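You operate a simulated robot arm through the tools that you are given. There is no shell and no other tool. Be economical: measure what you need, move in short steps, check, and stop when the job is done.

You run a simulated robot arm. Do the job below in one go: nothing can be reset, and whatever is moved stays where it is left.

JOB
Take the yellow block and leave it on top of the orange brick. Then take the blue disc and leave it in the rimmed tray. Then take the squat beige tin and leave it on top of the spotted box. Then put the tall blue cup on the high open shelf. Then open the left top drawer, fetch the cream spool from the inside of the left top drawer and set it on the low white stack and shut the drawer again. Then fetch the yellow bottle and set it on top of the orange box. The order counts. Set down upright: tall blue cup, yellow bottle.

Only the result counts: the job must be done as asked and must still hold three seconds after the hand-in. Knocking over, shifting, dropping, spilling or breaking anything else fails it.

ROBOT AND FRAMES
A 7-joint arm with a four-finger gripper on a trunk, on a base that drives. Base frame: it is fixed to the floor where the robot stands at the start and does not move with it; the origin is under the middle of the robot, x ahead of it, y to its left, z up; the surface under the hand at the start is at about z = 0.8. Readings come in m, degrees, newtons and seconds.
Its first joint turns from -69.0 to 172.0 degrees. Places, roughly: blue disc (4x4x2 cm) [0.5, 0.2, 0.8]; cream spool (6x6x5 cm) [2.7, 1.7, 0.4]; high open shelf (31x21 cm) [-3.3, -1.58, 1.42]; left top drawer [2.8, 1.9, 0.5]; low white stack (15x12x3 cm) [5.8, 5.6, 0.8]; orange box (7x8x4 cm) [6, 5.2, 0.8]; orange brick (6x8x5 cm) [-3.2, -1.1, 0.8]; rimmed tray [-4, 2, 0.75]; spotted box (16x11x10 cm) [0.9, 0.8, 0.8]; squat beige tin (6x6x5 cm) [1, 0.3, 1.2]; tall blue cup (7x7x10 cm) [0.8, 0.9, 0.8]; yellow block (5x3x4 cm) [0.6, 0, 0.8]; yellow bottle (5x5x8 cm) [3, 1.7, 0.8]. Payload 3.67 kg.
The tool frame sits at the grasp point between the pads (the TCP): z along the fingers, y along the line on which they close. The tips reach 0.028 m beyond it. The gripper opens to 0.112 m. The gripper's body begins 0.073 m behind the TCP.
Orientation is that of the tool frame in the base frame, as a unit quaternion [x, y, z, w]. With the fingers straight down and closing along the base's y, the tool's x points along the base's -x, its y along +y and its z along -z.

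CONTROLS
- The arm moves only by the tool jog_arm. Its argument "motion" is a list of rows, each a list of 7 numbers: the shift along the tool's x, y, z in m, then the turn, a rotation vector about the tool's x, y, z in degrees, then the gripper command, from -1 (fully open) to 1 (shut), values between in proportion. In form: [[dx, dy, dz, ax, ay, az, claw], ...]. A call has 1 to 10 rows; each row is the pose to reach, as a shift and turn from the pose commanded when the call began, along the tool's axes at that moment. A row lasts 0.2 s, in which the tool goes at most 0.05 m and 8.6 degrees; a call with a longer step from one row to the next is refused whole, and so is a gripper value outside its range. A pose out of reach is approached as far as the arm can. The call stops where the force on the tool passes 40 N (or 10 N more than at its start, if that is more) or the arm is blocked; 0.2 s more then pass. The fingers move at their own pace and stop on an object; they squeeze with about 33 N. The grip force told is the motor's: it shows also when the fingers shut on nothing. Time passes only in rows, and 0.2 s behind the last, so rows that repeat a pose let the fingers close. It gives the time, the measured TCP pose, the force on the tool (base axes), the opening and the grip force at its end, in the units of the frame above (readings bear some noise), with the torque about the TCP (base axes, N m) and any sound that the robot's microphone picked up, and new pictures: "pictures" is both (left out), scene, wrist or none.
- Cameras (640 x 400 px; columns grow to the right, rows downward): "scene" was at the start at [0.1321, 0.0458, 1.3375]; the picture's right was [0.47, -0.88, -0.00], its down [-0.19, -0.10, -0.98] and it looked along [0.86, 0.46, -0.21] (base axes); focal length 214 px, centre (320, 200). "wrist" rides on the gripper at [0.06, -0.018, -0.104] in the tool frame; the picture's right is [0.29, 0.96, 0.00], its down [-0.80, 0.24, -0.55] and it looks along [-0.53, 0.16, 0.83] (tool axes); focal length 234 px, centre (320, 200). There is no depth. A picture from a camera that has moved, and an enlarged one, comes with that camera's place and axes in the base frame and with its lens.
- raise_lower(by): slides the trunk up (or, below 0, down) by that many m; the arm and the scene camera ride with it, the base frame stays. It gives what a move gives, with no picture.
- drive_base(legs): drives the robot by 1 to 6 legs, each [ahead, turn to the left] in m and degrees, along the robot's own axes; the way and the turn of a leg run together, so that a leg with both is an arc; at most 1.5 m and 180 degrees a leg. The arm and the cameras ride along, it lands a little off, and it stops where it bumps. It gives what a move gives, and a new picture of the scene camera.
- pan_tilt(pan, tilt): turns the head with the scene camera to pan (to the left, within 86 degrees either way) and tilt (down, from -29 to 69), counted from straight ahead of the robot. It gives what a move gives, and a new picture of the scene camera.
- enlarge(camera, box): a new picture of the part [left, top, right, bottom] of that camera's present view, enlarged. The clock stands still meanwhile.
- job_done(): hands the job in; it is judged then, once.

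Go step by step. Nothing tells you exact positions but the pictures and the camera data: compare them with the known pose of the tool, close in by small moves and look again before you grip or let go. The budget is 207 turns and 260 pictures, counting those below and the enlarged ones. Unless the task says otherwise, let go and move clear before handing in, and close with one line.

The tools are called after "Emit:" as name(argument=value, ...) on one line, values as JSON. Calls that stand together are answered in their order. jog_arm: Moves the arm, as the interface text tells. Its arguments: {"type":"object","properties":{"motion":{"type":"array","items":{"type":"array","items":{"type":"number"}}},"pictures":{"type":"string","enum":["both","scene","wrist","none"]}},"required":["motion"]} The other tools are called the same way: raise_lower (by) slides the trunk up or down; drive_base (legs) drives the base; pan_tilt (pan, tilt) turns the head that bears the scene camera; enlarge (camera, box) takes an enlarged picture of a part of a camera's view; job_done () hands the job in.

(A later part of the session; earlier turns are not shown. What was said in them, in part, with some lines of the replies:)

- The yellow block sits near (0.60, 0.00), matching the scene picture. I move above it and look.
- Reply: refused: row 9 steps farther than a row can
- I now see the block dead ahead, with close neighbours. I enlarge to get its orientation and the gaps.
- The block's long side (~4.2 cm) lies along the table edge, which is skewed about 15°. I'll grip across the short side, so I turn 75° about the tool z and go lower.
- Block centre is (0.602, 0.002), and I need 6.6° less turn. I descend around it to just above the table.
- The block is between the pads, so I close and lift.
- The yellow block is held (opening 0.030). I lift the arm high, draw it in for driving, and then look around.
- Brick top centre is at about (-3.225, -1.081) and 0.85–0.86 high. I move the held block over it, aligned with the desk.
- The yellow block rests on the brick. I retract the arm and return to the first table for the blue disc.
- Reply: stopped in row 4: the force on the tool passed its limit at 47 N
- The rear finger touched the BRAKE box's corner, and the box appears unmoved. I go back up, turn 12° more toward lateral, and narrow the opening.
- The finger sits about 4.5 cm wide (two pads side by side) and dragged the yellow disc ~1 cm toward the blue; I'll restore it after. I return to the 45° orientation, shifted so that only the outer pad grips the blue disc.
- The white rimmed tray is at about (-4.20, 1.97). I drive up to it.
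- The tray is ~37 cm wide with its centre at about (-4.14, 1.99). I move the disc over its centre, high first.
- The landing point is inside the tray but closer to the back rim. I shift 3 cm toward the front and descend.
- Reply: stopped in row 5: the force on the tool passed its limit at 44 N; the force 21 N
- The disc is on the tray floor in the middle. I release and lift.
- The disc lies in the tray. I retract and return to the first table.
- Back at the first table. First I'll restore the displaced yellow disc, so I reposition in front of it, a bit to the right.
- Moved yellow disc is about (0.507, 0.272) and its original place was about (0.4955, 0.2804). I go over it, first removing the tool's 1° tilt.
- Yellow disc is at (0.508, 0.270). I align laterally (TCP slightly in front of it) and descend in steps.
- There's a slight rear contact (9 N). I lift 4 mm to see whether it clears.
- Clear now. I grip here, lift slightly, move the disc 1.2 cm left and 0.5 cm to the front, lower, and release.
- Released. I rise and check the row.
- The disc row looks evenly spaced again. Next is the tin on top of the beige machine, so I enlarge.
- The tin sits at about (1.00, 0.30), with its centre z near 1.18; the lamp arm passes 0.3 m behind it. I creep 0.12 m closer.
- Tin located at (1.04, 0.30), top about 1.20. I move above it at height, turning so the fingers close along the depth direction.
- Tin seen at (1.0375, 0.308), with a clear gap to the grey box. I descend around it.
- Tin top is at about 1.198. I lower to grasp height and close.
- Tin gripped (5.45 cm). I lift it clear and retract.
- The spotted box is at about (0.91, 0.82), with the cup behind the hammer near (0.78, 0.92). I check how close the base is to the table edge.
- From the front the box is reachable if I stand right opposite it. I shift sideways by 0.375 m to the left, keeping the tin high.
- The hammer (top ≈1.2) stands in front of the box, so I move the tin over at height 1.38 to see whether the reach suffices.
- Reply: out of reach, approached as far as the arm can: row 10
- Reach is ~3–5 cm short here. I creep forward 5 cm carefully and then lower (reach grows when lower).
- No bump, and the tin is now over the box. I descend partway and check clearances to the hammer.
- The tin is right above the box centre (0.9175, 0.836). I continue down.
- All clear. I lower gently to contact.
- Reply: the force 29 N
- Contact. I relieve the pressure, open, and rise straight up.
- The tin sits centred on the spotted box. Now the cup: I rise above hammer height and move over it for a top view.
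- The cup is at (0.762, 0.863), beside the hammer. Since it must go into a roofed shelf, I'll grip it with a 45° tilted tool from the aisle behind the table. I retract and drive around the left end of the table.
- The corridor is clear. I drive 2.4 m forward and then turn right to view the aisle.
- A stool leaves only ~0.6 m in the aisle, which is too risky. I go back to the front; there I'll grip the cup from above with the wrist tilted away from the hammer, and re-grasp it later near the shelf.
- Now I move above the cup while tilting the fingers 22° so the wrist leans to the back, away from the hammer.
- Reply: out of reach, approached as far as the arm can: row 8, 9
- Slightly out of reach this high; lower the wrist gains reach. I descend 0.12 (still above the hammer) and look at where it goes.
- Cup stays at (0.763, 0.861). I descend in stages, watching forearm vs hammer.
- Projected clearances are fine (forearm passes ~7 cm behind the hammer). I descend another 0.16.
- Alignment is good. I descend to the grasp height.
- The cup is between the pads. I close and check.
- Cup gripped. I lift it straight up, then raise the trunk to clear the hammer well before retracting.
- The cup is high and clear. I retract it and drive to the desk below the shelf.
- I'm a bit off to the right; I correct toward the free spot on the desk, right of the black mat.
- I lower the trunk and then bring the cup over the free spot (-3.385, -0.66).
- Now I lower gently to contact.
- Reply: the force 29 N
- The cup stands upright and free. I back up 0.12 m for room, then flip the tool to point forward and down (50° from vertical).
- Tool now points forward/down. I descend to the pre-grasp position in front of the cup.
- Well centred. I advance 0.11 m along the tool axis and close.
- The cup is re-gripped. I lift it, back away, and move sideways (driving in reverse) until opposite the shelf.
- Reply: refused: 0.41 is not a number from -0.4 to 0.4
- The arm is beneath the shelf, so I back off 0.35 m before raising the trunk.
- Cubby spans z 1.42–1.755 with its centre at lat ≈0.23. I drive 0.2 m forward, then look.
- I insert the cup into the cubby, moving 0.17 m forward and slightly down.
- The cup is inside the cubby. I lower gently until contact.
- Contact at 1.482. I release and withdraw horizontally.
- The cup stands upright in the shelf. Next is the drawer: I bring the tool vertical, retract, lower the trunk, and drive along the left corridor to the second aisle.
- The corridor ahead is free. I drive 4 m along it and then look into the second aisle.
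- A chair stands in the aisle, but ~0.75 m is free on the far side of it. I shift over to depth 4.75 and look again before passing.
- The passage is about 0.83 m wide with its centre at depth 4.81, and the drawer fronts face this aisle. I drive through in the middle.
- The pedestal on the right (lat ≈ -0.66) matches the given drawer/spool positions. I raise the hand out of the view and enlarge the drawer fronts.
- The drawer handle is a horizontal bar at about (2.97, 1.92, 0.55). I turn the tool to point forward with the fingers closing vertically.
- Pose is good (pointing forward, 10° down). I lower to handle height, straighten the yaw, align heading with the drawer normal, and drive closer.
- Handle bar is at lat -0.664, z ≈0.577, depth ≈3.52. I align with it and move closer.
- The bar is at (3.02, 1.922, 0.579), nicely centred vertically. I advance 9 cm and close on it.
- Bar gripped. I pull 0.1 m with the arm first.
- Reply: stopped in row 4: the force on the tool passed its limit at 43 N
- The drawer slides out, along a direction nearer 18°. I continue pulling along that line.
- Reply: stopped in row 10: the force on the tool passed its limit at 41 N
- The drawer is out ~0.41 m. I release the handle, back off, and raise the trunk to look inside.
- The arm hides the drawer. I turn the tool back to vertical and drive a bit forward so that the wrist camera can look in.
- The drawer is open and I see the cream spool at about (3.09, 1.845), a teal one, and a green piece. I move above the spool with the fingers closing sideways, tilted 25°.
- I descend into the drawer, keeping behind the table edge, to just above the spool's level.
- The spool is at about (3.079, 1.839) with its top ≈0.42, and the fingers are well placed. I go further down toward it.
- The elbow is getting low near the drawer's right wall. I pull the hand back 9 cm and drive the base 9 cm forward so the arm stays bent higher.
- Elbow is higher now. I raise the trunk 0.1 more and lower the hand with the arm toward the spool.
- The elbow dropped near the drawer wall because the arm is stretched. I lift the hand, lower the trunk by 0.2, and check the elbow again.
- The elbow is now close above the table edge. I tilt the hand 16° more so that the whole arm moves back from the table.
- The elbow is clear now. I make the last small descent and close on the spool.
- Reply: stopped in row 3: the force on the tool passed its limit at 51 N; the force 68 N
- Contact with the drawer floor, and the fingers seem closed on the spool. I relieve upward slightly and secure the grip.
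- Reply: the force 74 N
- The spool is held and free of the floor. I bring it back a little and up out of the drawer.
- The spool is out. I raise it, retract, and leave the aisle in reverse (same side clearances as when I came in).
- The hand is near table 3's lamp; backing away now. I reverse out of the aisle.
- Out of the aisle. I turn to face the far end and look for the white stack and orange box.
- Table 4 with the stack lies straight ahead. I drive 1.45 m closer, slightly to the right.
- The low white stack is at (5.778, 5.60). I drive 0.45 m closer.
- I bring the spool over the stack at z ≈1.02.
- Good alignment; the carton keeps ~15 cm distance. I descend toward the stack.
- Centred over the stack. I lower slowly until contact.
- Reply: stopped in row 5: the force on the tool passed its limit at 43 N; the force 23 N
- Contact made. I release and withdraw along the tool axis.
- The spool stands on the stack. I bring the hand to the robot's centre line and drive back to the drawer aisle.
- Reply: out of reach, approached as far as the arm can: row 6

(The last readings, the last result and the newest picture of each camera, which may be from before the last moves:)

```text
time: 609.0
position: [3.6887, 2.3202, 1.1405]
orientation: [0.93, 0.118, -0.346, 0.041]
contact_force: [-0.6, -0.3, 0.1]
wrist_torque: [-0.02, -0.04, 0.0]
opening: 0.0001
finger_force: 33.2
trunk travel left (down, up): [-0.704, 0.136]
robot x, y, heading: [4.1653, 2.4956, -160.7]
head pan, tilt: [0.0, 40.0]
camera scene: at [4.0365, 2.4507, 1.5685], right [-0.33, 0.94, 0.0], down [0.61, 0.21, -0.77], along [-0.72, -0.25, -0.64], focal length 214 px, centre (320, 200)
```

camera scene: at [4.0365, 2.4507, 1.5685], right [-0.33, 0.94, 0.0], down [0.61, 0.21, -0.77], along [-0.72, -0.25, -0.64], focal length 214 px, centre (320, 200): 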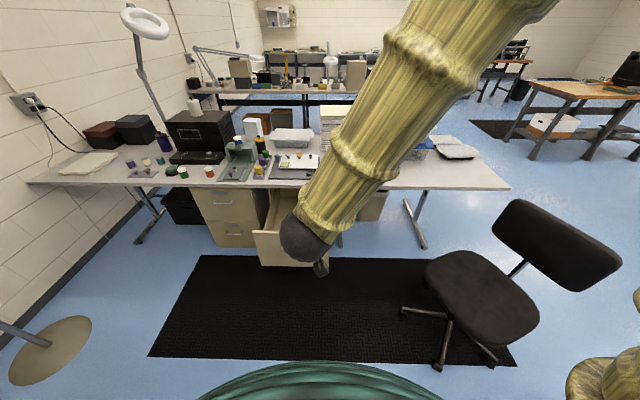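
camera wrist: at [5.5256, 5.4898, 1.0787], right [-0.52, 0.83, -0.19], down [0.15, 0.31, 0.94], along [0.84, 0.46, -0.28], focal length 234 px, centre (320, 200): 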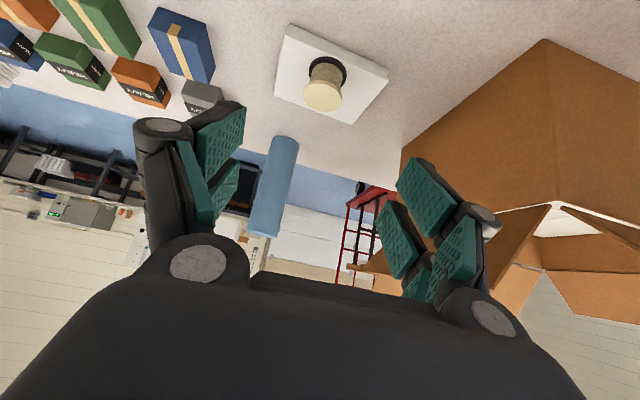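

I'm in front of the open drawer. I lower and turn the closed fingers forward to push on the drawer front, above its handle.

Emit:
raise_lower(by=-0.4)

Emit:
jog_arm(motion=[[-0.0067, 0.0268, 0.0254, 0, -6.3, 0, 1], [-0.0133, 0.0537, 0.0508, 0, -12.7, 0, 1], [-0.02, 0.0805, 0.0762, 0, -19, 0, 1], [-0.0267, 0.1073, 0.1016, 0, -25.3, 0, 1], [-0.0333, 0.1342, 0.127, 0, -31.7, 0, 1], [-0.04, 0.161, 0.1524, 0, -38, 0, 1]], pictures="scene")

```text
time: 612.9
position: [3.6892, 2.3206, 0.7387]
orientation: [0.929, 0.118, -0.348, 0.041]
contact_force: [0.5, 0.2, 0.3]
wrist_torque: [-0.02, 0.0, -0.02]
opening: 0.0001
finger_force: 32.9
trunk travel left (down, up): [-0.304, 0.536]
robot x, y, heading: [4.1622, 2.491, -160.9]
head pan, tilt: [0.0, 40.0]
```

```text
time: 614.3
position: [3.5828, 2.1407, 0.6643]
orientation: [0.77, 0.07, -0.629, 0.081]
contact_force: [0.1, 0.2, 0.1]
wrist_torque: [-0.01, 0.01, -0.05]
opening: 0.0
finger_force: 33.1
trunk travel left (down, up): [-0.304, 0.536]
robot x, y, heading: [4.1641, 2.4924, -160.8]
head pan, tilt: [0.0, 40.0]
camera scene: at [4.0367, 2.4497, 1.1685], right [-0.33, 0.94, 0.0], down [0.61, 0.21, -0.77], along [-0.72, -0.25, -0.64], focal length 214 px, centre (320, 200)
```

scene: 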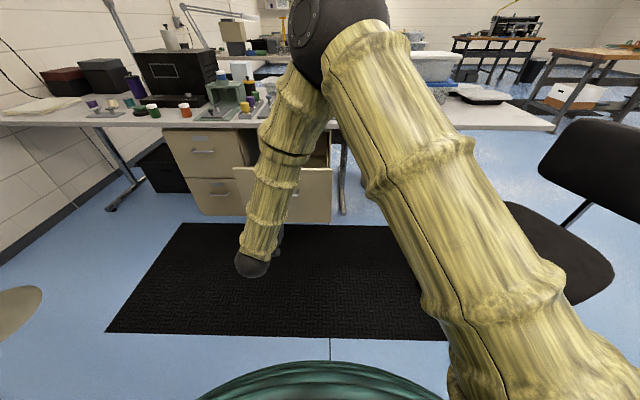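

I extend toward the drawer front, then push it with the base.

Emit:
jog_arm(motion=[[-0.0045, 0.0036, 0.0356, 0, 0, 0, 1], [-0.009, 0.0072, 0.0712, 0, 0, 0, 1], [-0.0136, 0.0108, 0.1068, 0, 0, 0, 1], [-0.018, 0.0144, 0.1424, 0, 0, 0, 1], [-0.0227, 0.018, 0.178, 0, 0, 0, 1]], pictures="wrist")

```text
time: 615.5
position: [3.4316, 2.0705, 0.6376]
orientation: [0.766, 0.099, -0.631, 0.076]
contact_force: [0.0, -0.6, 0.0]
wrist_torque: [0.0, -0.02, 0.02]
opening: 0.0
finger_force: 32.8
trunk travel left (down, up): [-0.304, 0.536]
robot x, y, heading: [4.1634, 2.4942, -160.9]
head pan, tilt: [0.0, 40.0]
camera wrist: at [3.5367, 2.1154, 0.5987], right [0.29, -0.91, -0.29], down [0.44, -0.14, 0.89], along [-0.85, -0.38, 0.36], focal length 234 px, centre (320, 200)
```

wrist: 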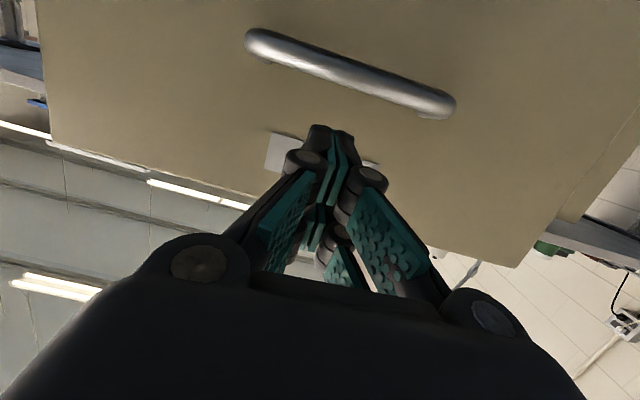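

The closed fingers point at the panel just above the handle. I drive forward to push it in.

Emit:
drive_base(legs=[[0.2, 0]])

```text
time: 617.1
position: [3.2428, 2.0026, 0.6371]
orientation: [0.766, 0.097, -0.631, 0.076]
contact_force: [0.3, 0.4, 0.6]
wrist_torque: [-0.02, -0.01, 0.0]
opening: 0.0
finger_force: 33.0
trunk travel left (down, up): [-0.304, 0.536]
robot x, y, heading: [3.9725, 2.4266, -160.8]
head pan, tilt: [0.0, 40.0]
camera scene: at [3.8464, 2.3837, 1.1685], right [-0.33, 0.94, 0.0], down [0.61, 0.21, -0.77], along [-0.72, -0.25, -0.64], focal length 214 px, centre (320, 200)
```

scene: 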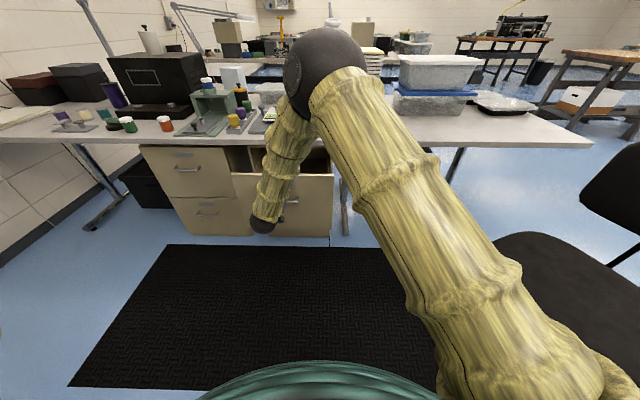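

The drawer is sliding in. I push 0.15 m more with the base.

Emit:
drive_base(legs=[[0.15, 0]])

Emit:
jog_arm(motion=[[-0.002, 0.002, 0.0197, 0, 0, 0, 1], [-0.004, 0.004, 0.0394, 0, 0, 0, 1], [-0.006, 0.006, 0.059, 0, 0, 0, 1], [-0.008, 0.008, 0.0787, 0, 0, 0, 1], [-0.01, 0.01, 0.0984, 0, 0, 0, 1], [-0.012, 0.012, 0.118, 0, 0, 0, 1]], pictures="wrist")

```text
time: 618.5
position: [3.0992, 1.9532, 0.6388]
orientation: [0.766, 0.098, -0.631, 0.077]
contact_force: [0.0, 0.3, 0.1]
wrist_torque: [0.02, 0.0, 0.01]
opening: 0.0
finger_force: 33.7
trunk travel left (down, up): [-0.304, 0.536]
robot x, y, heading: [3.8266, 2.3771, -160.8]
head pan, tilt: [0.0, 40.0]
camera scene: at [3.7035, 2.334, 1.1685], right [-0.33, 0.94, 0.0], down [0.61, 0.21, -0.77], along [-0.72, -0.25, -0.64], focal length 214 px, centre (320, 200)
```

scene: 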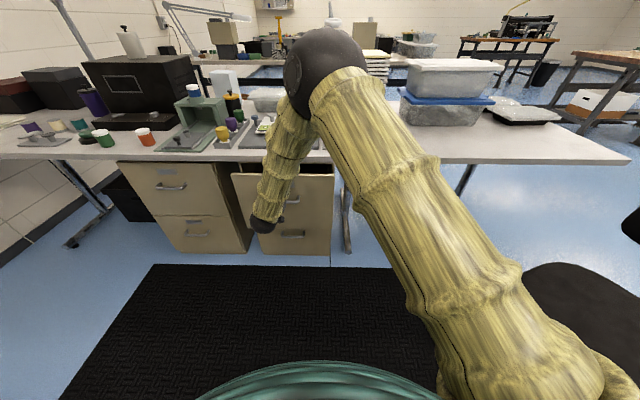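

```text
time: 619.6
position: [3.0173, 1.9253, 0.6302]
orientation: [0.766, 0.097, -0.631, 0.076]
contact_force: [12.9, 8.4, 8.0]
wrist_torque: [-0.24, 0.48, -0.03]
opening: 0.0
finger_force: 32.9
trunk travel left (down, up): [-0.304, 0.536]
robot x, y, heading: [3.834, 2.3736, -160.8]
head pan, tilt: [0.0, 40.0]
stopped in row 5: the force on the tool passed its limit at 103 N (the readings are from after the stop); the commanded pose is now the measured one
camera wrist: at [3.1226, 1.9692, 0.5907], right [0.29, -0.91, -0.29], down [0.44, -0.14, 0.89], along [-0.85, -0.38, 0.36], focal length 234 px, centre (320, 200)
```

wrist: 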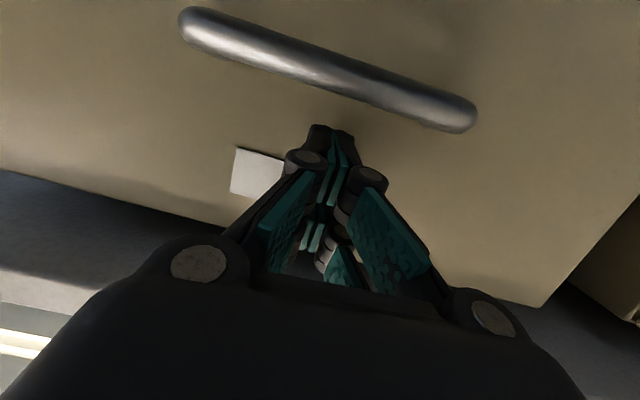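

The drawer hit its end stop (closed). I back away, raise, turn the tool vertical, and look at the drawer and the yellow bottle.

Emit:
drive_base(legs=[[-0.3, 0]])

Emit:
raise_lower(by=0.4)

Emit:
jog_arm(motion=[[0, 0, -0.02, 0, 8, 0, 0.5], [0, 0, -0.04, 0, 16, 0, 0], [0, 0, -0.06, 0, 24, 0, 0], [0, 0, -0.08, 0, 32, 0, 0], [0, 0, -0.1, 0, 40, 0, 0], [0, 0, -0.1, 0, 48, 0, 0], [0, 0, -0.1, 0, 56, 0, 0], [0, 0, -0.1, 0, 64, 0, 0], [0, 0, -0.1, 0, 72, 0, 0], [0, 0, -0.1, 0, 79, 0, 0]], pictures="scene")

Emit:
enlarge(camera="scene", box=[170, 100, 370, 260])

```text
time: 621.7
position: [3.3019, 2.0213, 0.6282]
orientation: [0.767, 0.099, -0.629, 0.077]
contact_force: [-0.8, -0.3, -0.4]
wrist_torque: [0.03, 0.0, -0.02]
opening: 0.0
finger_force: 33.3
trunk travel left (down, up): [-0.304, 0.536]
robot x, y, heading: [4.1172, 2.4747, -160.5]
head pan, tilt: [0.0, 40.0]
camera scene: at [3.989, 2.4336, 1.1686], right [-0.33, 0.94, 0.0], down [0.61, 0.21, -0.77], along [-0.72, -0.25, -0.64], focal length 214 px, centre (320, 200)
```

scene: 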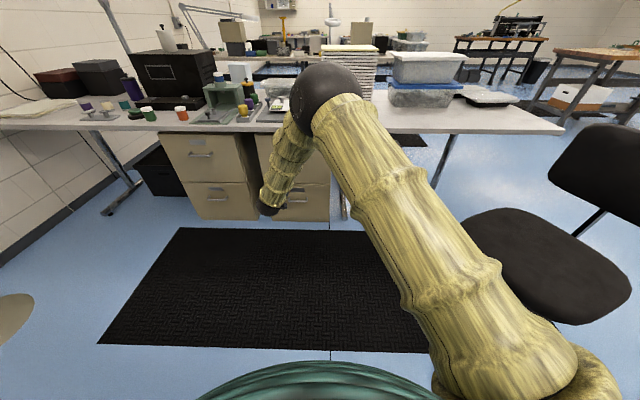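

```text
time: 625.5
position: [3.3029, 2.0198, 1.0278]
orientation: [0.767, 0.098, -0.63, 0.076]
contact_force: [0.1, 0.1, -0.1]
wrist_torque: [0.0, 0.0, 0.02]
opening: 0.0
finger_force: 33.5
trunk travel left (down, up): [-0.704, 0.136]
robot x, y, heading: [4.1159, 2.4753, -161.0]
head pan, tilt: [0.0, 40.0]
```

```text
time: 627.7
position: [3.3983, 2.0455, 1.047]
orientation: [0.992, 0.125, 0.003, -0.003]
contact_force: [0.3, 0.6, -0.1]
wrist_torque: [0.0, 0.0, -0.01]
opening: 0.0559
finger_force: 0.1
trunk travel left (down, up): [-0.704, 0.136]
robot x, y, heading: [4.1135, 2.477, -160.5]
head pan, tilt: [0.0, 40.0]
camera scene: at [3.9877, 2.4337, 1.5684], right [-0.33, 0.94, 0.0], down [0.61, 0.21, -0.77], along [-0.72, -0.25, -0.64], focal length 214 px, centre (320, 200)
```

scene: 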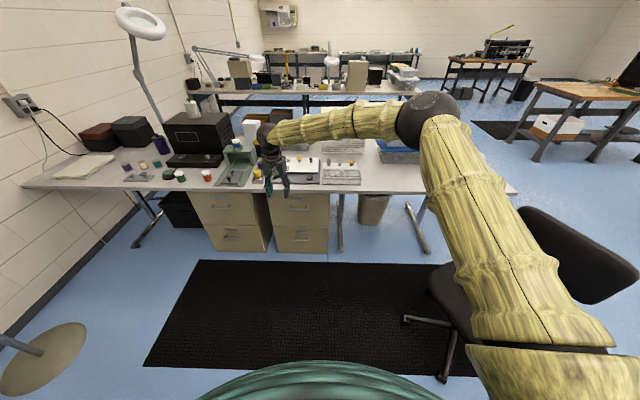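

```text
2.50 times, centred on (270, 180) of scene
camera zoom: at [3.9877, 2.4337, 1.5684], right [-0.33, 0.94, 0.0], down [0.61, 0.21, -0.77], along [-0.72, -0.25, -0.64], focal length 536 px, centre (445, 250)
```

zoom: 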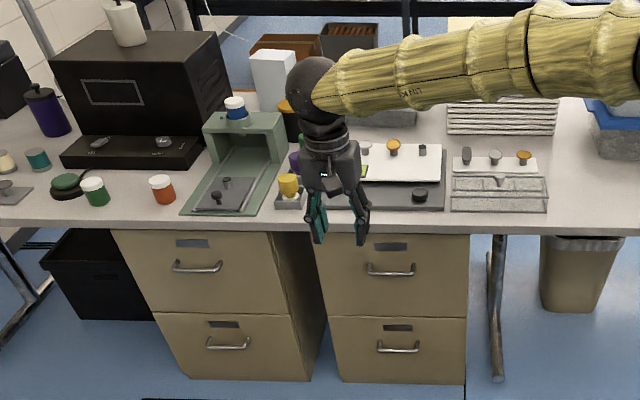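

The drawer is shut flush, and the yellow bottle is near (3.08, 1.72). I raise a bit and reposition to be more directly in front of it.

Emit:
raise_lower(by=0.13)

Emit:
drive_base(legs=[[0, 24], [0.42, 0], [0, -22]])

Emit:
enlarge(camera="scene", box=[190, 100, 350, 240])

```text
time: 629.3
position: [3.3978, 2.0452, 1.1762]
orientation: [0.992, 0.126, 0.001, -0.003]
contact_force: [0.6, -0.1, 0.1]
wrist_torque: [0.01, 0.01, -0.01]
opening: 0.0559
finger_force: 0.0
trunk travel left (down, up): [-0.834, 0.006]
robot x, y, heading: [4.1172, 2.4757, -160.5]
head pan, tilt: [0.0, 40.0]
```

```text
time: 634.3
position: [3.1116, 1.7364, 1.1785]
orientation: [0.99, 0.142, 0.001, -0.003]
contact_force: [0.5, -0.1, -0.1]
wrist_torque: [0.06, -0.01, 0.0]
opening: 0.0561
finger_force: 0.0
trunk travel left (down, up): [-0.834, 0.006]
robot x, y, heading: [3.8192, 2.1889, -159.0]
head pan, tilt: [0.0, 40.0]
camera scene: at [3.6895, 2.1436, 1.6985], right [-0.36, 0.93, 0.0], down [0.6, 0.23, -0.77], along [-0.71, -0.28, -0.64], focal length 214 px, centre (320, 200)
```

scene: 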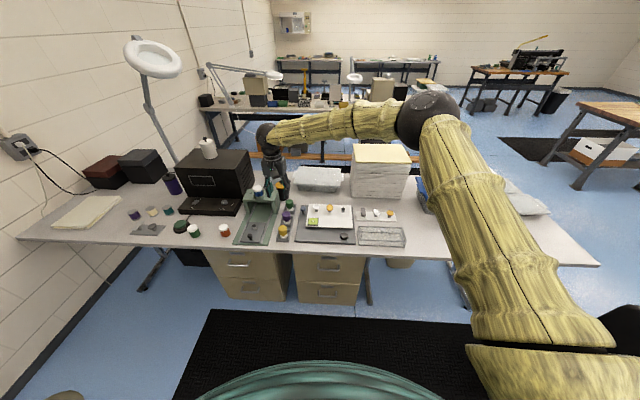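

```text
2.86 times, centred on (270, 170) of scene
camera zoom: at [3.6895, 2.1436, 1.6985], right [-0.36, 0.93, 0.0], down [0.6, 0.23, -0.77], along [-0.71, -0.28, -0.64], focal length 613 px, centre (463, 286)
```

zoom: 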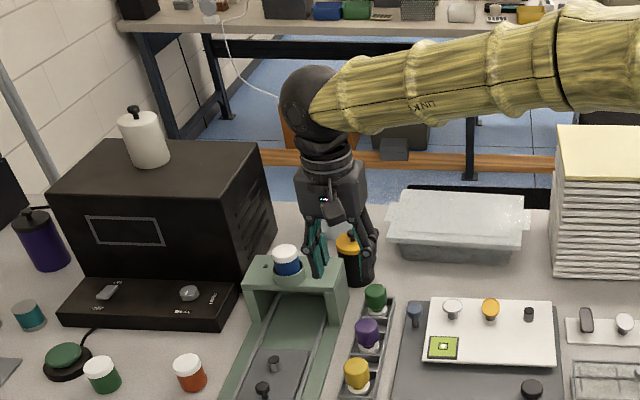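

The yellow bottle stands in the front slot of a small rack near (3.05, 1.68). I move above it and look with the wrist camera.

Emit:
jog_arm(motion=[[-0.0168, 0.008, 0.03, 0, 0, 0, -0.3], [-0.0335, 0.0163, 0.06, 0, 0, 0, -0.6], [-0.05, 0.0244, 0.09, 0, 0, 0, -0.6], [-0.067, 0.0325, 0.12, 0, 0, 0, -0.6]], pictures="wrist")

Emit:
enlarge(camera="wrist", box=[220, 20, 440, 180])

```text
time: 635.3
position: [3.0564, 1.6875, 1.0549]
orientation: [0.99, 0.141, 0.0, -0.003]
contact_force: [0.1, -0.1, -0.5]
wrist_torque: [0.01, -0.03, 0.01]
opening: 0.0893
finger_force: 0.1
trunk travel left (down, up): [-0.834, 0.006]
robot x, y, heading: [3.8173, 2.1932, -158.9]
head pan, tilt: [0.0, 40.0]
camera wrist: at [3.1074, 1.7193, 1.1599], right [0.54, -0.84, -0.01], down [-0.7, -0.46, 0.55], along [-0.46, -0.29, -0.84], focal length 234 px, centre (320, 200)
```

wrist: 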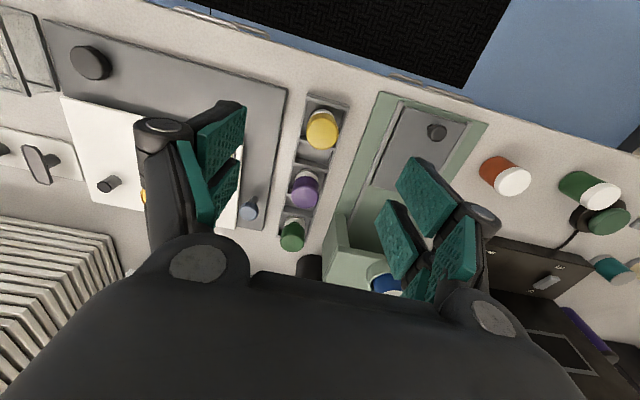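

```text
2.50 times, centred on (330, 100) of wrist
camera zoom: at [3.1074, 1.7193, 1.1599], right [0.54, -0.84, -0.01], down [-0.7, -0.46, 0.55], along [-0.46, -0.29, -0.84], focal length 585 px, centre (295, 450)
```

zoom: 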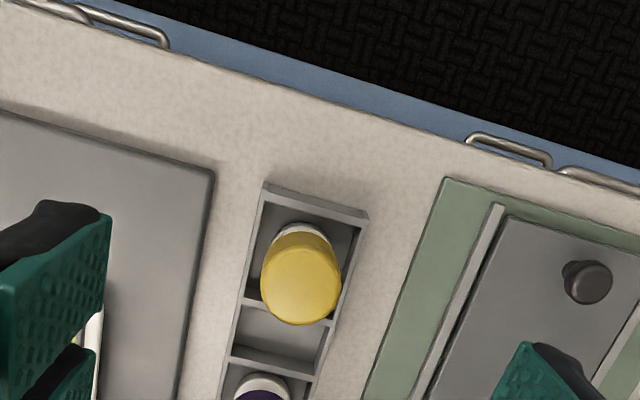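

The bottle's top is at about (3.021, 1.662, 0.828); its base is in a low rack cell. I align and descend to just above it.

Emit:
jog_arm(motion=[[-0.0137, 0.005, 0.035, 0, 0, 0, -0.6], [-0.027, 0.01, 0.07, 0, 0, 0, -0.6], [-0.041, 0.0147, 0.105, 0, 0, 0, -0.6], [-0.041, 0.0147, 0.145, 0, 0, 0, -0.6], [-0.041, 0.0147, 0.175, 0, 0, 0, -0.6]], pictures="wrist")

```text
time: 636.5
position: [3.0232, 1.6611, 0.8828]
orientation: [0.99, 0.141, 0.0, -0.005]
contact_force: [-0.6, 0.4, 0.9]
wrist_torque: [0.0, -0.05, 0.0]
opening: 0.0895
finger_force: 0.0
trunk travel left (down, up): [-0.834, 0.006]
robot x, y, heading: [3.8146, 2.1873, -158.8]
head pan, tilt: [0.0, 40.0]
camera wrist: at [3.0755, 1.6934, 0.9866], right [0.54, -0.84, -0.01], down [-0.7, -0.46, 0.55], along [-0.47, -0.29, -0.83], focal length 234 px, centre (320, 200)
```

wrist: 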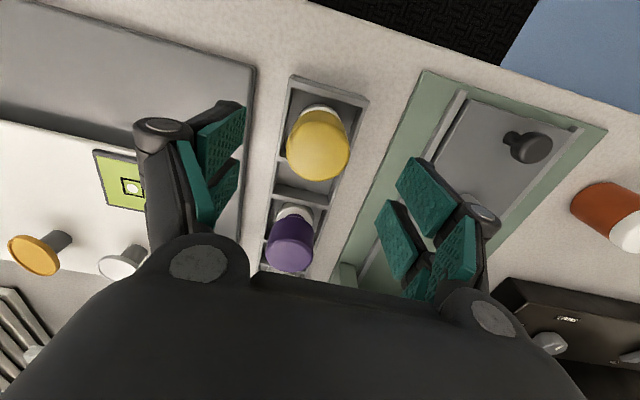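

Well centred. I descend to z ≈0.815 (tips above the rack walls) and close.

Emit:
jog_arm(motion=[[-0.002, -0.0025, 0.03, 0, 0, 0, -0.4], [-0.002, -0.0025, 0.05, 0, 0, 0, -0.4], [-0.002, -0.0025, 0.06, 0, 0, 0, -0.4], [-0.002, -0.0025, 0.067, 0, 0, 0, -0.4], [-0.002, -0.0025, 0.067, 0, 0, 0, 0], [-0.002, -0.0025, 0.067, 0, 0, 0, 0.5], [-0.002, -0.0025, 0.067, 0, 0, 0, 0.8], [-0.002, -0.0025, 0.067, 0, 0, 0, 0.8]], pictures="wrist")

```text
time: 638.3
position: [3.0338, 1.6774, 0.8229]
orientation: [0.99, 0.141, 0.001, -0.003]
contact_force: [3.5, -14.1, 3.7]
wrist_torque: [-0.8, -0.14, 0.36]
opening: 0.0472
finger_force: 32.9
out of reach, approached as far as the arm can: row 1, 2, 3, 4, 5, 6, 7, 8
trunk travel left (down, up): [-0.834, 0.006]
robot x, y, heading: [3.8136, 2.1886, -159.0]
head pan, tilt: [0.0, 40.0]
camera wrist: at [3.0871, 1.7106, 0.9262], right [0.55, -0.84, 0.0], down [-0.7, -0.46, 0.55], along [-0.46, -0.3, -0.83], focal length 234 px, centre (320, 200)
```

wrist: 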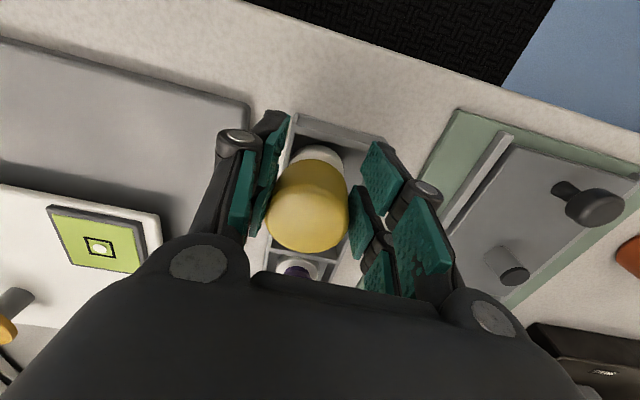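

The pose was out of reach and the hand drifted ~1.5 cm sideways. I open again, rise, and drive 0.12 m closer.

Emit:
jog_arm(motion=[[0, 0, 0, 0, 0, 0, 0.3], [0, 0, 0, 0, 0, 0, -0.4], [0, 0, 0, 0, 0, 0, -0.6], [0, 0, -0.03, 0, 0, 0, -0.6], [0, 0, -0.07, 0, 0, 0, -0.6], [0, 0, -0.115, 0, 0, 0, -0.6], [0, 0, -0.16, 0, 0, 0, -0.6]], pictures="wrist")

Emit:
raise_lower(by=-0.1)

```text
time: 639.9
position: [3.0342, 1.6797, 0.9807]
orientation: [0.99, 0.142, 0.001, -0.004]
contact_force: [1.2, 0.5, 0.9]
wrist_torque: [0.02, 0.06, 0.0]
opening: 0.0897
finger_force: 0.1
trunk travel left (down, up): [-0.834, 0.006]
robot x, y, heading: [3.8151, 2.1893, -158.9]
head pan, tilt: [0.0, 40.0]
camera wrist: at [3.0868, 1.7118, 1.0848], right [0.54, -0.84, -0.01], down [-0.7, -0.46, 0.55], along [-0.46, -0.3, -0.83], focal length 234 px, centre (320, 200)
```

wrist: 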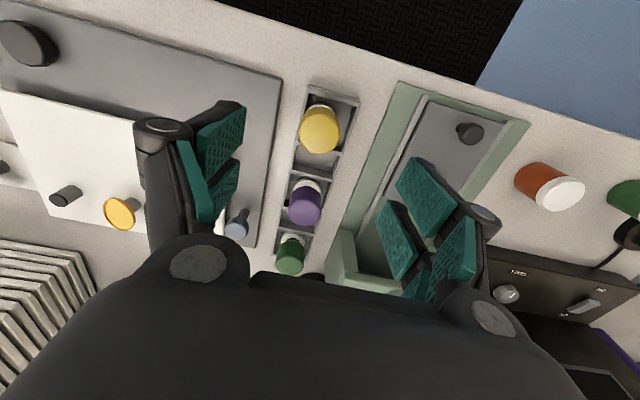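

```text
time: 641.2
position: [3.0327, 1.6791, 0.8799]
orientation: [0.99, 0.142, 0.002, -0.003]
contact_force: [-1.1, 0.4, -0.2]
wrist_torque: [0.0, 0.0, -0.01]
opening: 0.0894
finger_force: 0.0
trunk travel left (down, up): [-0.734, 0.106]
robot x, y, heading: [3.815, 2.1901, -159.1]
head pan, tilt: [0.0, 40.0]
```

The bottle and rack look undisturbed. I pull the hand back 0.1 m and drive 0.1 m forward so that the reach suffices.

Emit:
jog_arm(motion=[[0.03, 0, -0.01, 0, 0, 0, -0.6], [0.065, 0, -0.02, 0, 0, 0, -0.6], [0.1, 0, -0.02, 0, 0, 0, -0.6]], pictures="none")

Emit:
drive_base(legs=[[0.1, 0]])

Emit:
jog_arm(motion=[[0, 0, 0, 0, 0, 0, -0.6]], pictures="wrist")

```text
time: 642.0
position: [3.1311, 1.7079, 0.8996]
orientation: [0.99, 0.141, 0.001, -0.004]
contact_force: [0.1, -0.8, 0.0]
wrist_torque: [-0.01, 0.0, 0.01]
opening: 0.0893
finger_force: 0.0
trunk travel left (down, up): [-0.734, 0.106]
robot x, y, heading: [3.8136, 2.1911, -158.8]
head pan, tilt: [0.0, 40.0]
```

```text
time: 643.1
position: [3.0347, 1.67, 0.896]
orientation: [0.99, 0.141, 0.002, -0.004]
contact_force: [-0.5, 0.4, -1.1]
wrist_torque: [0.01, -0.06, -0.05]
opening: 0.0899
finger_force: 0.0
trunk travel left (down, up): [-0.734, 0.106]
robot x, y, heading: [3.723, 2.1517, -158.7]
head pan, tilt: [0.0, 40.0]
camera scene: at [3.5939, 2.1061, 1.5984], right [-0.36, 0.93, 0.0], down [0.6, 0.23, -0.77], along [-0.71, -0.28, -0.64], focal length 214 px, centre (320, 200)
```

scene: 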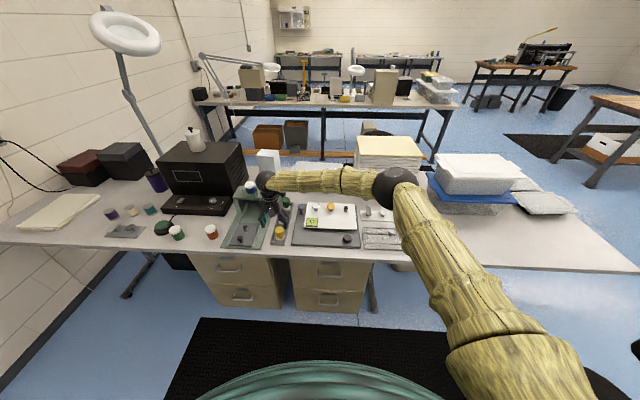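

```text
time: 643.5
position: [3.0376, 1.6714, 0.9001]
orientation: [0.99, 0.141, 0.002, -0.003]
contact_force: [-0.8, -0.7, -0.4]
wrist_torque: [0.0, -0.02, 0.0]
opening: 0.0899
finger_force: 0.0
trunk travel left (down, up): [-0.734, 0.106]
robot x, y, heading: [3.7221, 2.1551, -158.9]
head pan, tilt: [0.0, 40.0]
camera wrist: at [3.0891, 1.7034, 1.0029], right [0.54, -0.84, 0.0], down [-0.7, -0.46, 0.55], along [-0.46, -0.3, -0.84], focal length 234 px, centre (320, 200)
```

wrist: 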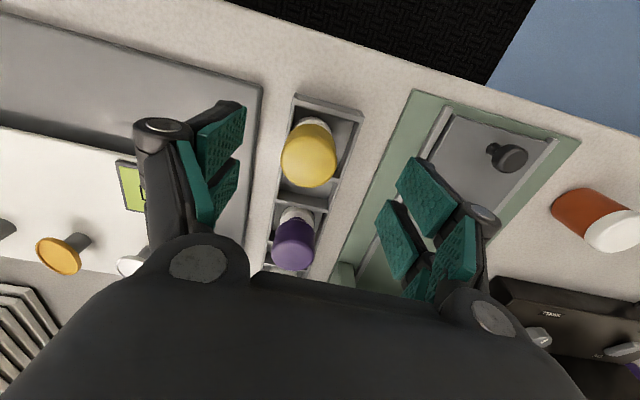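

Bottle top at (3.023, 1.670). I align and descend, checking the reach before closing.

Emit:
jog_arm(motion=[[-0.013, -0.0025, 0.03, 0, 0, 0, -0.5], [-0.013, -0.0025, 0.055, 0, 0, 0, -0.4], [-0.013, -0.0025, 0.072, 0, 0, 0, -0.4], [-0.013, -0.0025, 0.083, 0, 0, 0, -0.4]], pictures="wrist")

```text
time: 644.5
position: [3.024, 1.6697, 0.8146]
orientation: [0.99, 0.141, 0.001, -0.004]
contact_force: [0.0, 0.8, 0.0]
wrist_torque: [0.01, 0.01, 0.0]
opening: 0.0784
finger_force: 0.1
trunk travel left (down, up): [-0.734, 0.106]
robot x, y, heading: [3.7248, 2.1537, -158.8]
head pan, tilt: [0.0, 40.0]
camera wrist: at [3.076, 1.7024, 0.9195], right [0.54, -0.84, 0.0], down [-0.7, -0.46, 0.55], along [-0.46, -0.3, -0.84], focal length 234 px, centre (320, 200)
```

wrist: 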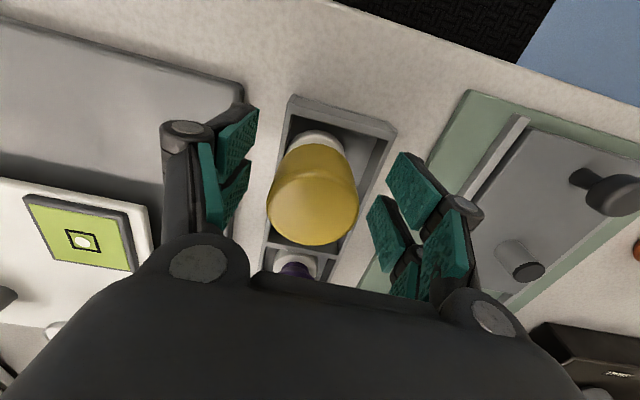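

In position without contact. I close and lift.

Emit:
jog_arm(motion=[[0, 0, 0, 0, 0, 0, 0], [0, 0, 0, 0, 0, 0, 0.4], [0, 0, 0, 0, 0, 0, 0.8], [0, 0, 0, 0, 0, 0, 0.8], [0, 0, -0.015, 0, 0, 0, 0.8], [0, 0, -0.04, 0, 0, 0, 0.8], [0, 0, -0.08, 0, 0, 0, 0.8], [0, 0, -0.12, 0, 0, 0, 0.8]], pictures="wrist")

```text
time: 646.4
position: [3.0221, 1.6693, 0.936]
orientation: [0.99, 0.14, 0.001, -0.004]
contact_force: [-0.3, -0.3, -1.8]
wrist_torque: [0.02, -0.02, 0.0]
opening: 0.0464
finger_force: 32.8
trunk travel left (down, up): [-0.734, 0.106]
robot x, y, heading: [3.7188, 2.1547, -159.0]
head pan, tilt: [0.0, 40.0]
camera wrist: at [3.0748, 1.7028, 1.0401], right [0.54, -0.84, -0.01], down [-0.7, -0.46, 0.55], along [-0.46, -0.29, -0.84], focal length 234 px, centre (320, 200)
```

wrist: 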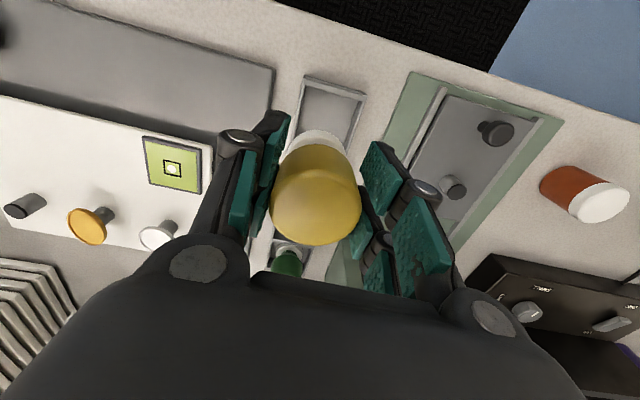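

The bottle is held. I lift and retract, then leave the aisle the same way.

Emit:
jog_arm(motion=[[0, 0, -0.045, 0, 0, 0, 0.8], [0, 0, -0.09, 0, 0, 0, 0.8], [0.035, -0.01, -0.115, 0, 0, 0, 0.8], [0.07, -0.02, -0.14, 0, 0, 0, 0.8], [0.105, -0.03, -0.165, 0, 0, 0, 0.8], [0.14, -0.04, -0.19, 0, 0, 0, 0.8], [0.175, -0.05, -0.215, 0, 0, 0, 0.8], [0.21, -0.06, -0.24, 0, 0, 0, 0.8], [0.245, -0.07, -0.265, 0, 0, 0, 0.8], [0.28, -0.08, -0.29, 0, 0, 0, 0.8]], pictures="none")

Emit:
drive_base(legs=[[-0.55, 0], [0, 92]])

```text
time: 648.5
position: [3.2717, 1.8213, 1.2304]
orientation: [0.99, 0.141, 0.0, -0.002]
contact_force: [0.1, 0.3, -1.2]
wrist_torque: [-0.01, -0.01, 0.0]
opening: 0.0465
finger_force: 33.2
trunk travel left (down, up): [-0.734, 0.106]
robot x, y, heading: [3.7245, 2.1552, -158.9]
head pan, tilt: [0.0, 40.0]
```

```text
time: 655.5
position: [4.5765, 1.9121, 1.2301]
orientation: [0.591, 0.807, -0.002, -0.003]
contact_force: [-0.3, 0.9, -1.9]
wrist_torque: [0.02, 0.0, 0.03]
opening: 0.0466
finger_force: 33.2
trunk travel left (down, up): [-0.734, 0.106]
robot x, y, heading: [4.2321, 2.3557, -67.3]
head pan, tilt: [0.0, 40.0]
camera scene: at [4.2844, 2.2335, 1.5985], right [-0.92, -0.38, 0.0], down [-0.25, 0.59, -0.77], along [0.29, -0.71, -0.64], focal length 214 px, centre (320, 200)
```

scene: 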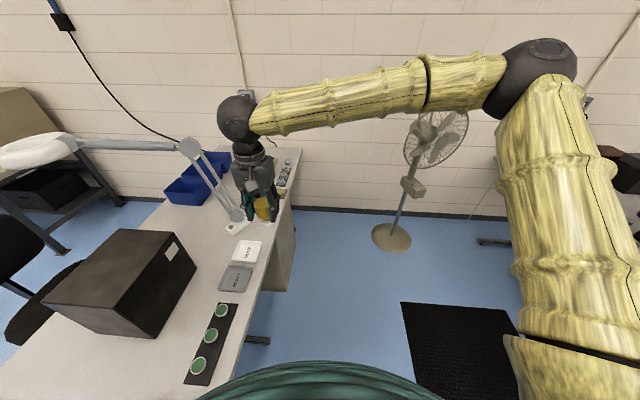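

I reverse out and turn toward table 4.

Emit:
drive_base(legs=[[0, -0.5], [-1.2, 0], [-1.12, 0], [0, 85], [1.45, 0], [0, 4]])

Emit:
enlarge(camera="scene", box=[200, 60, 460, 240])

```text
time: 678.2
position: [5.1995, 5.2771, 1.2296]
orientation: [-0.141, 0.99, -0.004, -0.001]
contact_force: [1.2, 0.7, -2.5]
wrist_torque: [-0.05, 0.03, 0.05]
opening: 0.0467
finger_force: 32.8
trunk travel left (down, up): [-0.734, 0.106]
robot x, y, heading: [4.7498, 4.9457, 21.3]
head pan, tilt: [0.0, 40.0]
camera scene: at [4.8727, 4.9961, 1.5985], right [0.36, -0.93, 0.0], down [-0.6, -0.23, -0.77], along [0.71, 0.28, -0.64], focal length 214 px, centre (320, 200)
```

scene: 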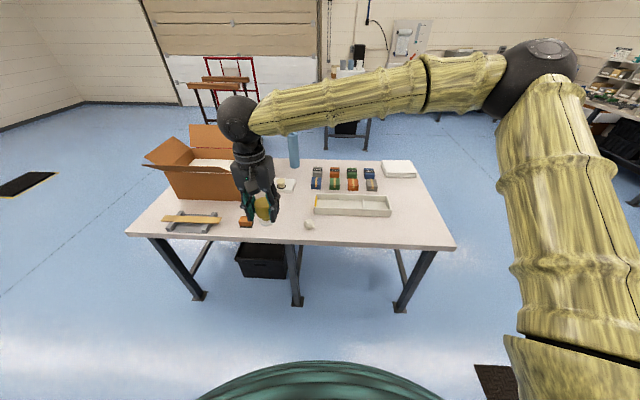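

```text
2.22 times, centred on (330, 150) of scene
camera zoom: at [4.8727, 4.9961, 1.5985], right [0.36, -0.93, 0.0], down [-0.6, -0.23, -0.77], along [0.71, 0.28, -0.64], focal length 477 px, centre (298, 311)
```

zoom: 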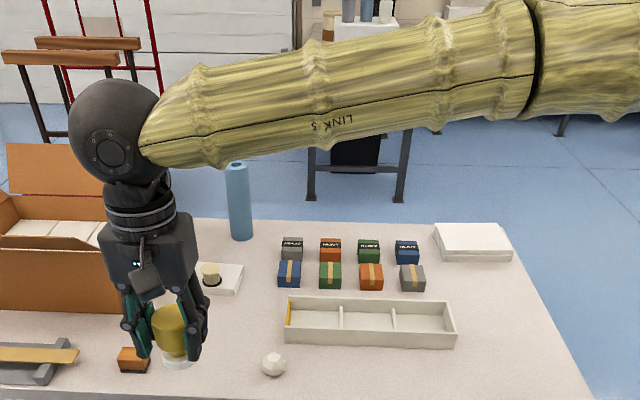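

The target is the front orange box at about (5.966, 5.208). I drive 0.45 m closer.

Emit:
drive_base(legs=[[0.45, 0]])

Emit:
enlarge(camera="scene", box=[290, 170, 450, 290])

```text
time: 680.8
position: [5.6037, 5.436, 1.2279]
orientation: [-0.142, 0.99, -0.004, -0.001]
contact_force: [0.5, 0.0, -2.1]
wrist_torque: [0.02, 0.05, 0.0]
opening: 0.0466
finger_force: 32.7
trunk travel left (down, up): [-0.734, 0.106]
robot x, y, heading: [5.1522, 5.0985, 21.3]
head pan, tilt: [0.0, 40.0]
camera scene: at [5.2787, 5.1535, 1.5984], right [0.36, -0.93, 0.0], down [-0.6, -0.23, -0.77], along [0.71, 0.28, -0.64], focal length 214 px, centre (320, 200)
```

scene: 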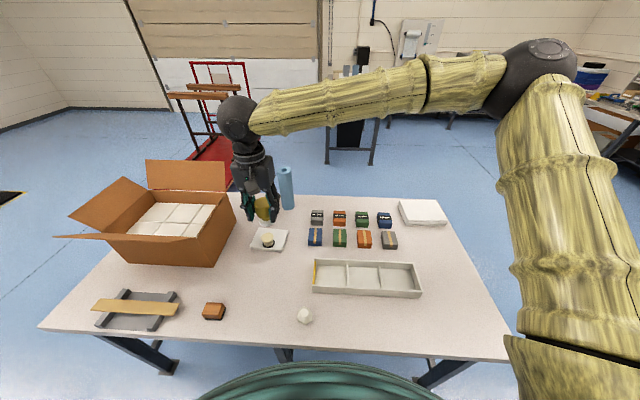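

```text
3.33 times, centred on (370, 230) of scene
camera zoom: at [5.2787, 5.1535, 1.5984], right [0.36, -0.93, 0.0], down [-0.6, -0.23, -0.77], along [0.71, 0.28, -0.64], focal length 715 px, centre (153, 100)
```

zoom: 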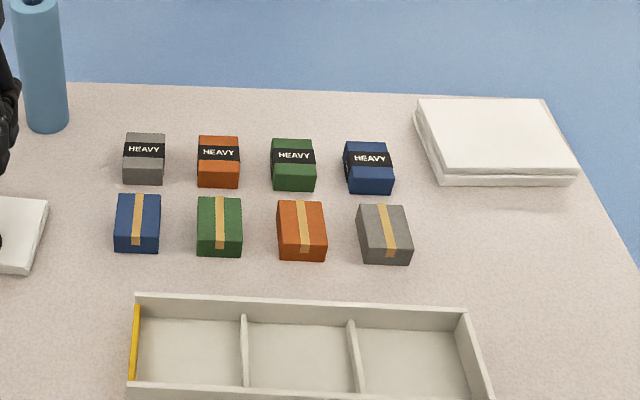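

I bring the bottle above the orange box.

Emit:
jog_arm(motion=[[-0.0277, -0.0323, 0.019, 0, 0, 0, 0.8], [-0.0553, -0.0645, 0.038, 0, 0, 0, 0.8], [-0.083, -0.0968, 0.057, 0, 0, 0, 0.8], [-0.1106, -0.1291, 0.076, 0, 0, 0, 0.8], [-0.1383, -0.1614, 0.095, 0, 0, 0, 0.8], [-0.166, -0.1936, 0.114, 0, 0, 0, 0.8], [-0.1936, -0.2259, 0.133, 0, 0, 0, 0.8], [-0.2213, -0.2582, 0.152, 0, 0, 0, 0.8], [-0.249, -0.2904, 0.171, 0, 0, 0, 0.8], [-0.2766, -0.3227, 0.19, 0, 0, 0, 0.8]], pictures="wrist")

```text
time: 683.0
position: [5.9614, 5.1995, 1.0371]
orientation: [-0.142, 0.99, -0.002, -0.002]
contact_force: [0.6, -0.1, -2.0]
wrist_torque: [0.0, 0.0, 0.02]
opening: 0.0463
finger_force: 33.5
trunk travel left (down, up): [-0.734, 0.106]
robot x, y, heading: [5.1513, 5.1024, 21.5]
head pan, tilt: [0.0, 40.0]
camera wrist: at [5.9085, 5.1659, 1.1415], right [-0.55, 0.84, 0.0], down [0.7, 0.46, 0.55], along [0.46, 0.3, -0.84], focal length 234 px, centre (320, 200)
```

wrist: 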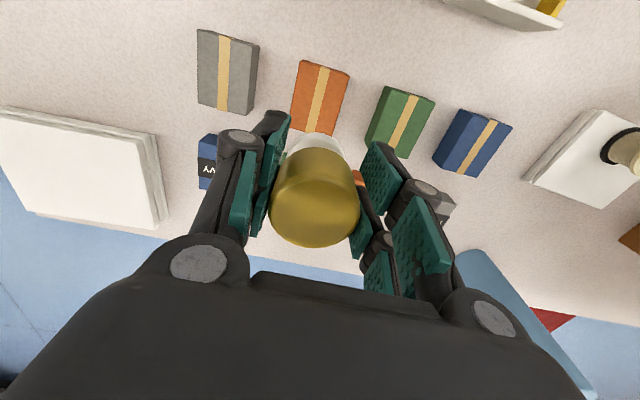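

Aligned within a few mm. I descend to just above the box.

Emit:
jog_arm(motion=[[0.004, 0, 0.035, 0, 0, 0, 0.8], [0.004, 0, 0.07, 0, 0, 0, 0.8], [0.004, 0, 0.095, 0, 0, 0, 0.8], [0.004, 0, 0.105, 0, 0, 0, 0.8]], pictures="wrist")

Emit:
enlarge(camera="scene", box=[290, 170, 450, 290])

```text
time: 684.0
position: [5.9556, 5.1998, 0.9357]
orientation: [-0.141, 0.99, -0.003, -0.002]
contact_force: [-0.2, 0.2, -2.6]
wrist_torque: [-0.02, 0.0, -0.02]
opening: 0.0462
finger_force: 33.4
trunk travel left (down, up): [-0.734, 0.106]
robot x, y, heading: [5.1518, 5.1016, 21.3]
head pan, tilt: [0.0, 40.0]
camera wrist: at [5.9038, 5.1661, 1.0397], right [-0.55, 0.84, 0.0], down [0.7, 0.46, 0.55], along [0.46, 0.3, -0.84], focal length 234 px, centre (320, 200)
```

wrist: 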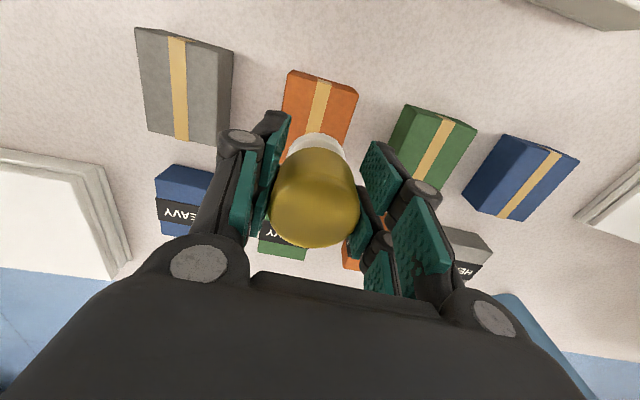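

```text
3.33 times, centred on (370, 230) of scene
camera zoom: at [5.2786, 5.1524, 1.5985], right [0.36, -0.93, 0.0], down [-0.6, -0.23, -0.77], along [0.71, 0.28, -0.64], focal length 715 px, centre (153, 100)
```

zoom: 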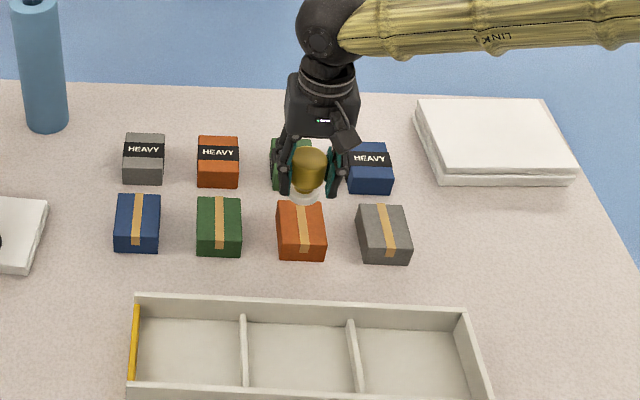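

The hand is centred over the box by both cameras. I lower slowly until contact.

Emit:
jog_arm(motion=[[0, -0.002, 0.008, 0, 0, 0, 0.8], [0, -0.002, 0.015, 0, 0, 0, 0.8], [0, -0.002, 0.021, 0, 0, 0, 0.8], [0, -0.002, 0.025, 0, 0, 0, 0.8], [0, -0.002, 0.029, 0, 0, 0, 0.8], [0, -0.002, 0.032, 0, 0, 0, 0.8]], pictures="none")

```text
time: 685.4
position: [5.9568, 5.1977, 0.9029]
orientation: [-0.141, 0.99, -0.003, -0.001]
contact_force: [-0.4, -0.3, -1.1]
wrist_torque: [-0.02, 0.05, 0.01]
opening: 0.0463
finger_force: 32.8
trunk travel left (down, up): [-0.734, 0.106]
robot x, y, heading: [5.1509, 5.1032, 21.5]
head pan, tilt: [0.0, 40.0]
```

Emit:
jog_arm(motion=[[0, 0, 0.003, 0, 0, 0, 0.8], [0, 0, 0.006, 0, 0, 0, 0.8], [0, 0, 0.009, 0, 0, 0, 0.8], [0, 0, 0.012, 0, 0, 0, 0.8], [0, 0, 0.015, 0, 0, 0, 0.8], [0, 0, 0.018, 0, 0, 0, 0.8], [0, 0, 0.021, 0, 0, 0, 0.8], [0, 0, 0.024, 0, 0, 0, 0.8]], pictures="wrist")

Emit:
enlarge(camera="scene", box=[320, 190, 420, 265])

```text
time: 687.2
position: [5.9555, 5.1983, 0.8831]
orientation: [-0.142, 0.99, -0.003, 0.0]
contact_force: [4.4, -1.4, 30.4]
wrist_torque: [0.02, -0.54, -0.07]
opening: 0.0462
finger_force: 32.6
trunk travel left (down, up): [-0.734, 0.106]
robot x, y, heading: [5.1512, 5.1026, 21.4]
head pan, tilt: [0.0, 40.0]
camera wrist: at [5.9025, 5.1645, 0.9861], right [-0.55, 0.84, -0.01], down [0.7, 0.46, 0.55], along [0.47, 0.3, -0.83], focal length 234 px, centre (320, 200)
```

wrist: 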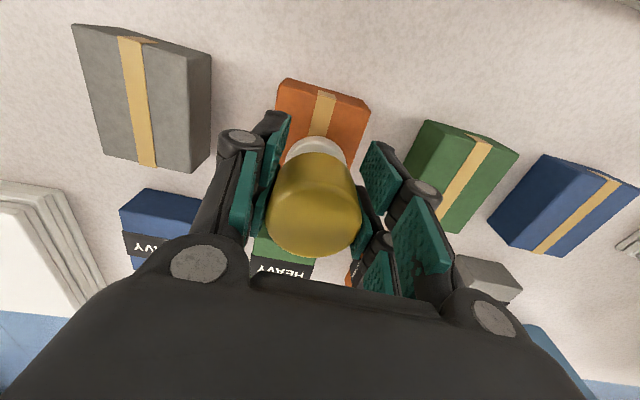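

```text
5.33 times, centred on (370, 228) of scene
camera zoom: at [5.2752, 5.1521, 1.599], right [0.36, -0.93, 0.0], down [-0.6, -0.23, -0.77], along [0.71, 0.28, -0.64], focal length 1144 px, centre (53, 53)
```

zoom: 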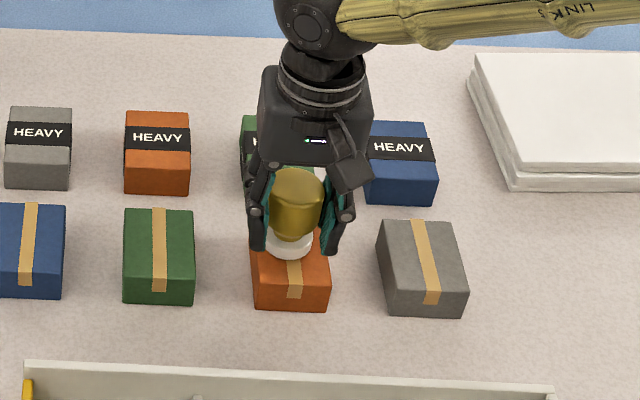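

The bottle stands centred on the orange box. I release gently and rise straight up.

Emit:
jog_arm(motion=[[0, 0, -0.002, 0, 0, 0, 0.4], [0, 0, -0.002, 0, 0, 0, 0.1], [0, 0, -0.002, 0, 0, 0, -0.3], [0, 0, -0.002, 0, 0, 0, -0.3], [0, 0, -0.03, 0, 0, 0, -0.3], [0, 0, -0.07, 0, 0, 0, -0.3], [0, 0, -0.115, 0, 0, 0, -0.3], [0, 0, -0.16, 0, 0, 0, -0.3], [0, 0, -0.205, 0, 0, 0, -0.3], [0.03, 0, -0.24, 0, 0, 0, -0.3]], pictures="both")

```text
time: 689.4
position: [5.9262, 5.1925, 1.1244]
orientation: [-0.142, 0.99, -0.002, -0.001]
contact_force: [-0.3, 0.0, 0.9]
wrist_torque: [0.02, -0.03, 0.01]
opening: 0.0728
finger_force: 0.2
trunk travel left (down, up): [-0.734, 0.106]
robot x, y, heading: [5.1516, 5.1033, 21.5]
head pan, tilt: [0.0, 40.0]
camera scene: at [5.2751, 5.1515, 1.5988], right [0.36, -0.93, 0.0], down [-0.6, -0.23, -0.77], along [0.71, 0.28, -0.64], focal length 214 px, centre (320, 200)
camera wrist: at [5.8737, 5.1583, 1.2278], right [-0.55, 0.84, -0.01], down [0.7, 0.46, 0.55], along [0.46, 0.3, -0.83], focal length 234 px, centre (320, 200)
```

scene: 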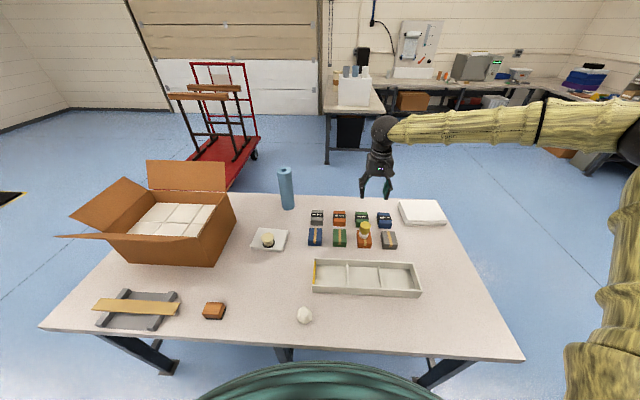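
wrist: 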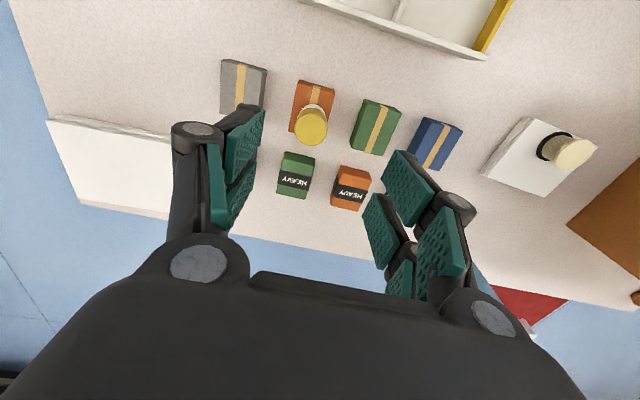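

The bottle stands upright on the orange box, the spool sits on the white stack, and the hand is clear. I hand the job in.

Emit:
job_done()

```text
The job is handed in.
```

All six tasks are finished in the order given, with the gripper clear at hand-in. A finger nudged the yellow disc (not part of the job) about 1 cm on the blue disc's mat; I set it back to within a few mm of where it was, as far as the pictures show.
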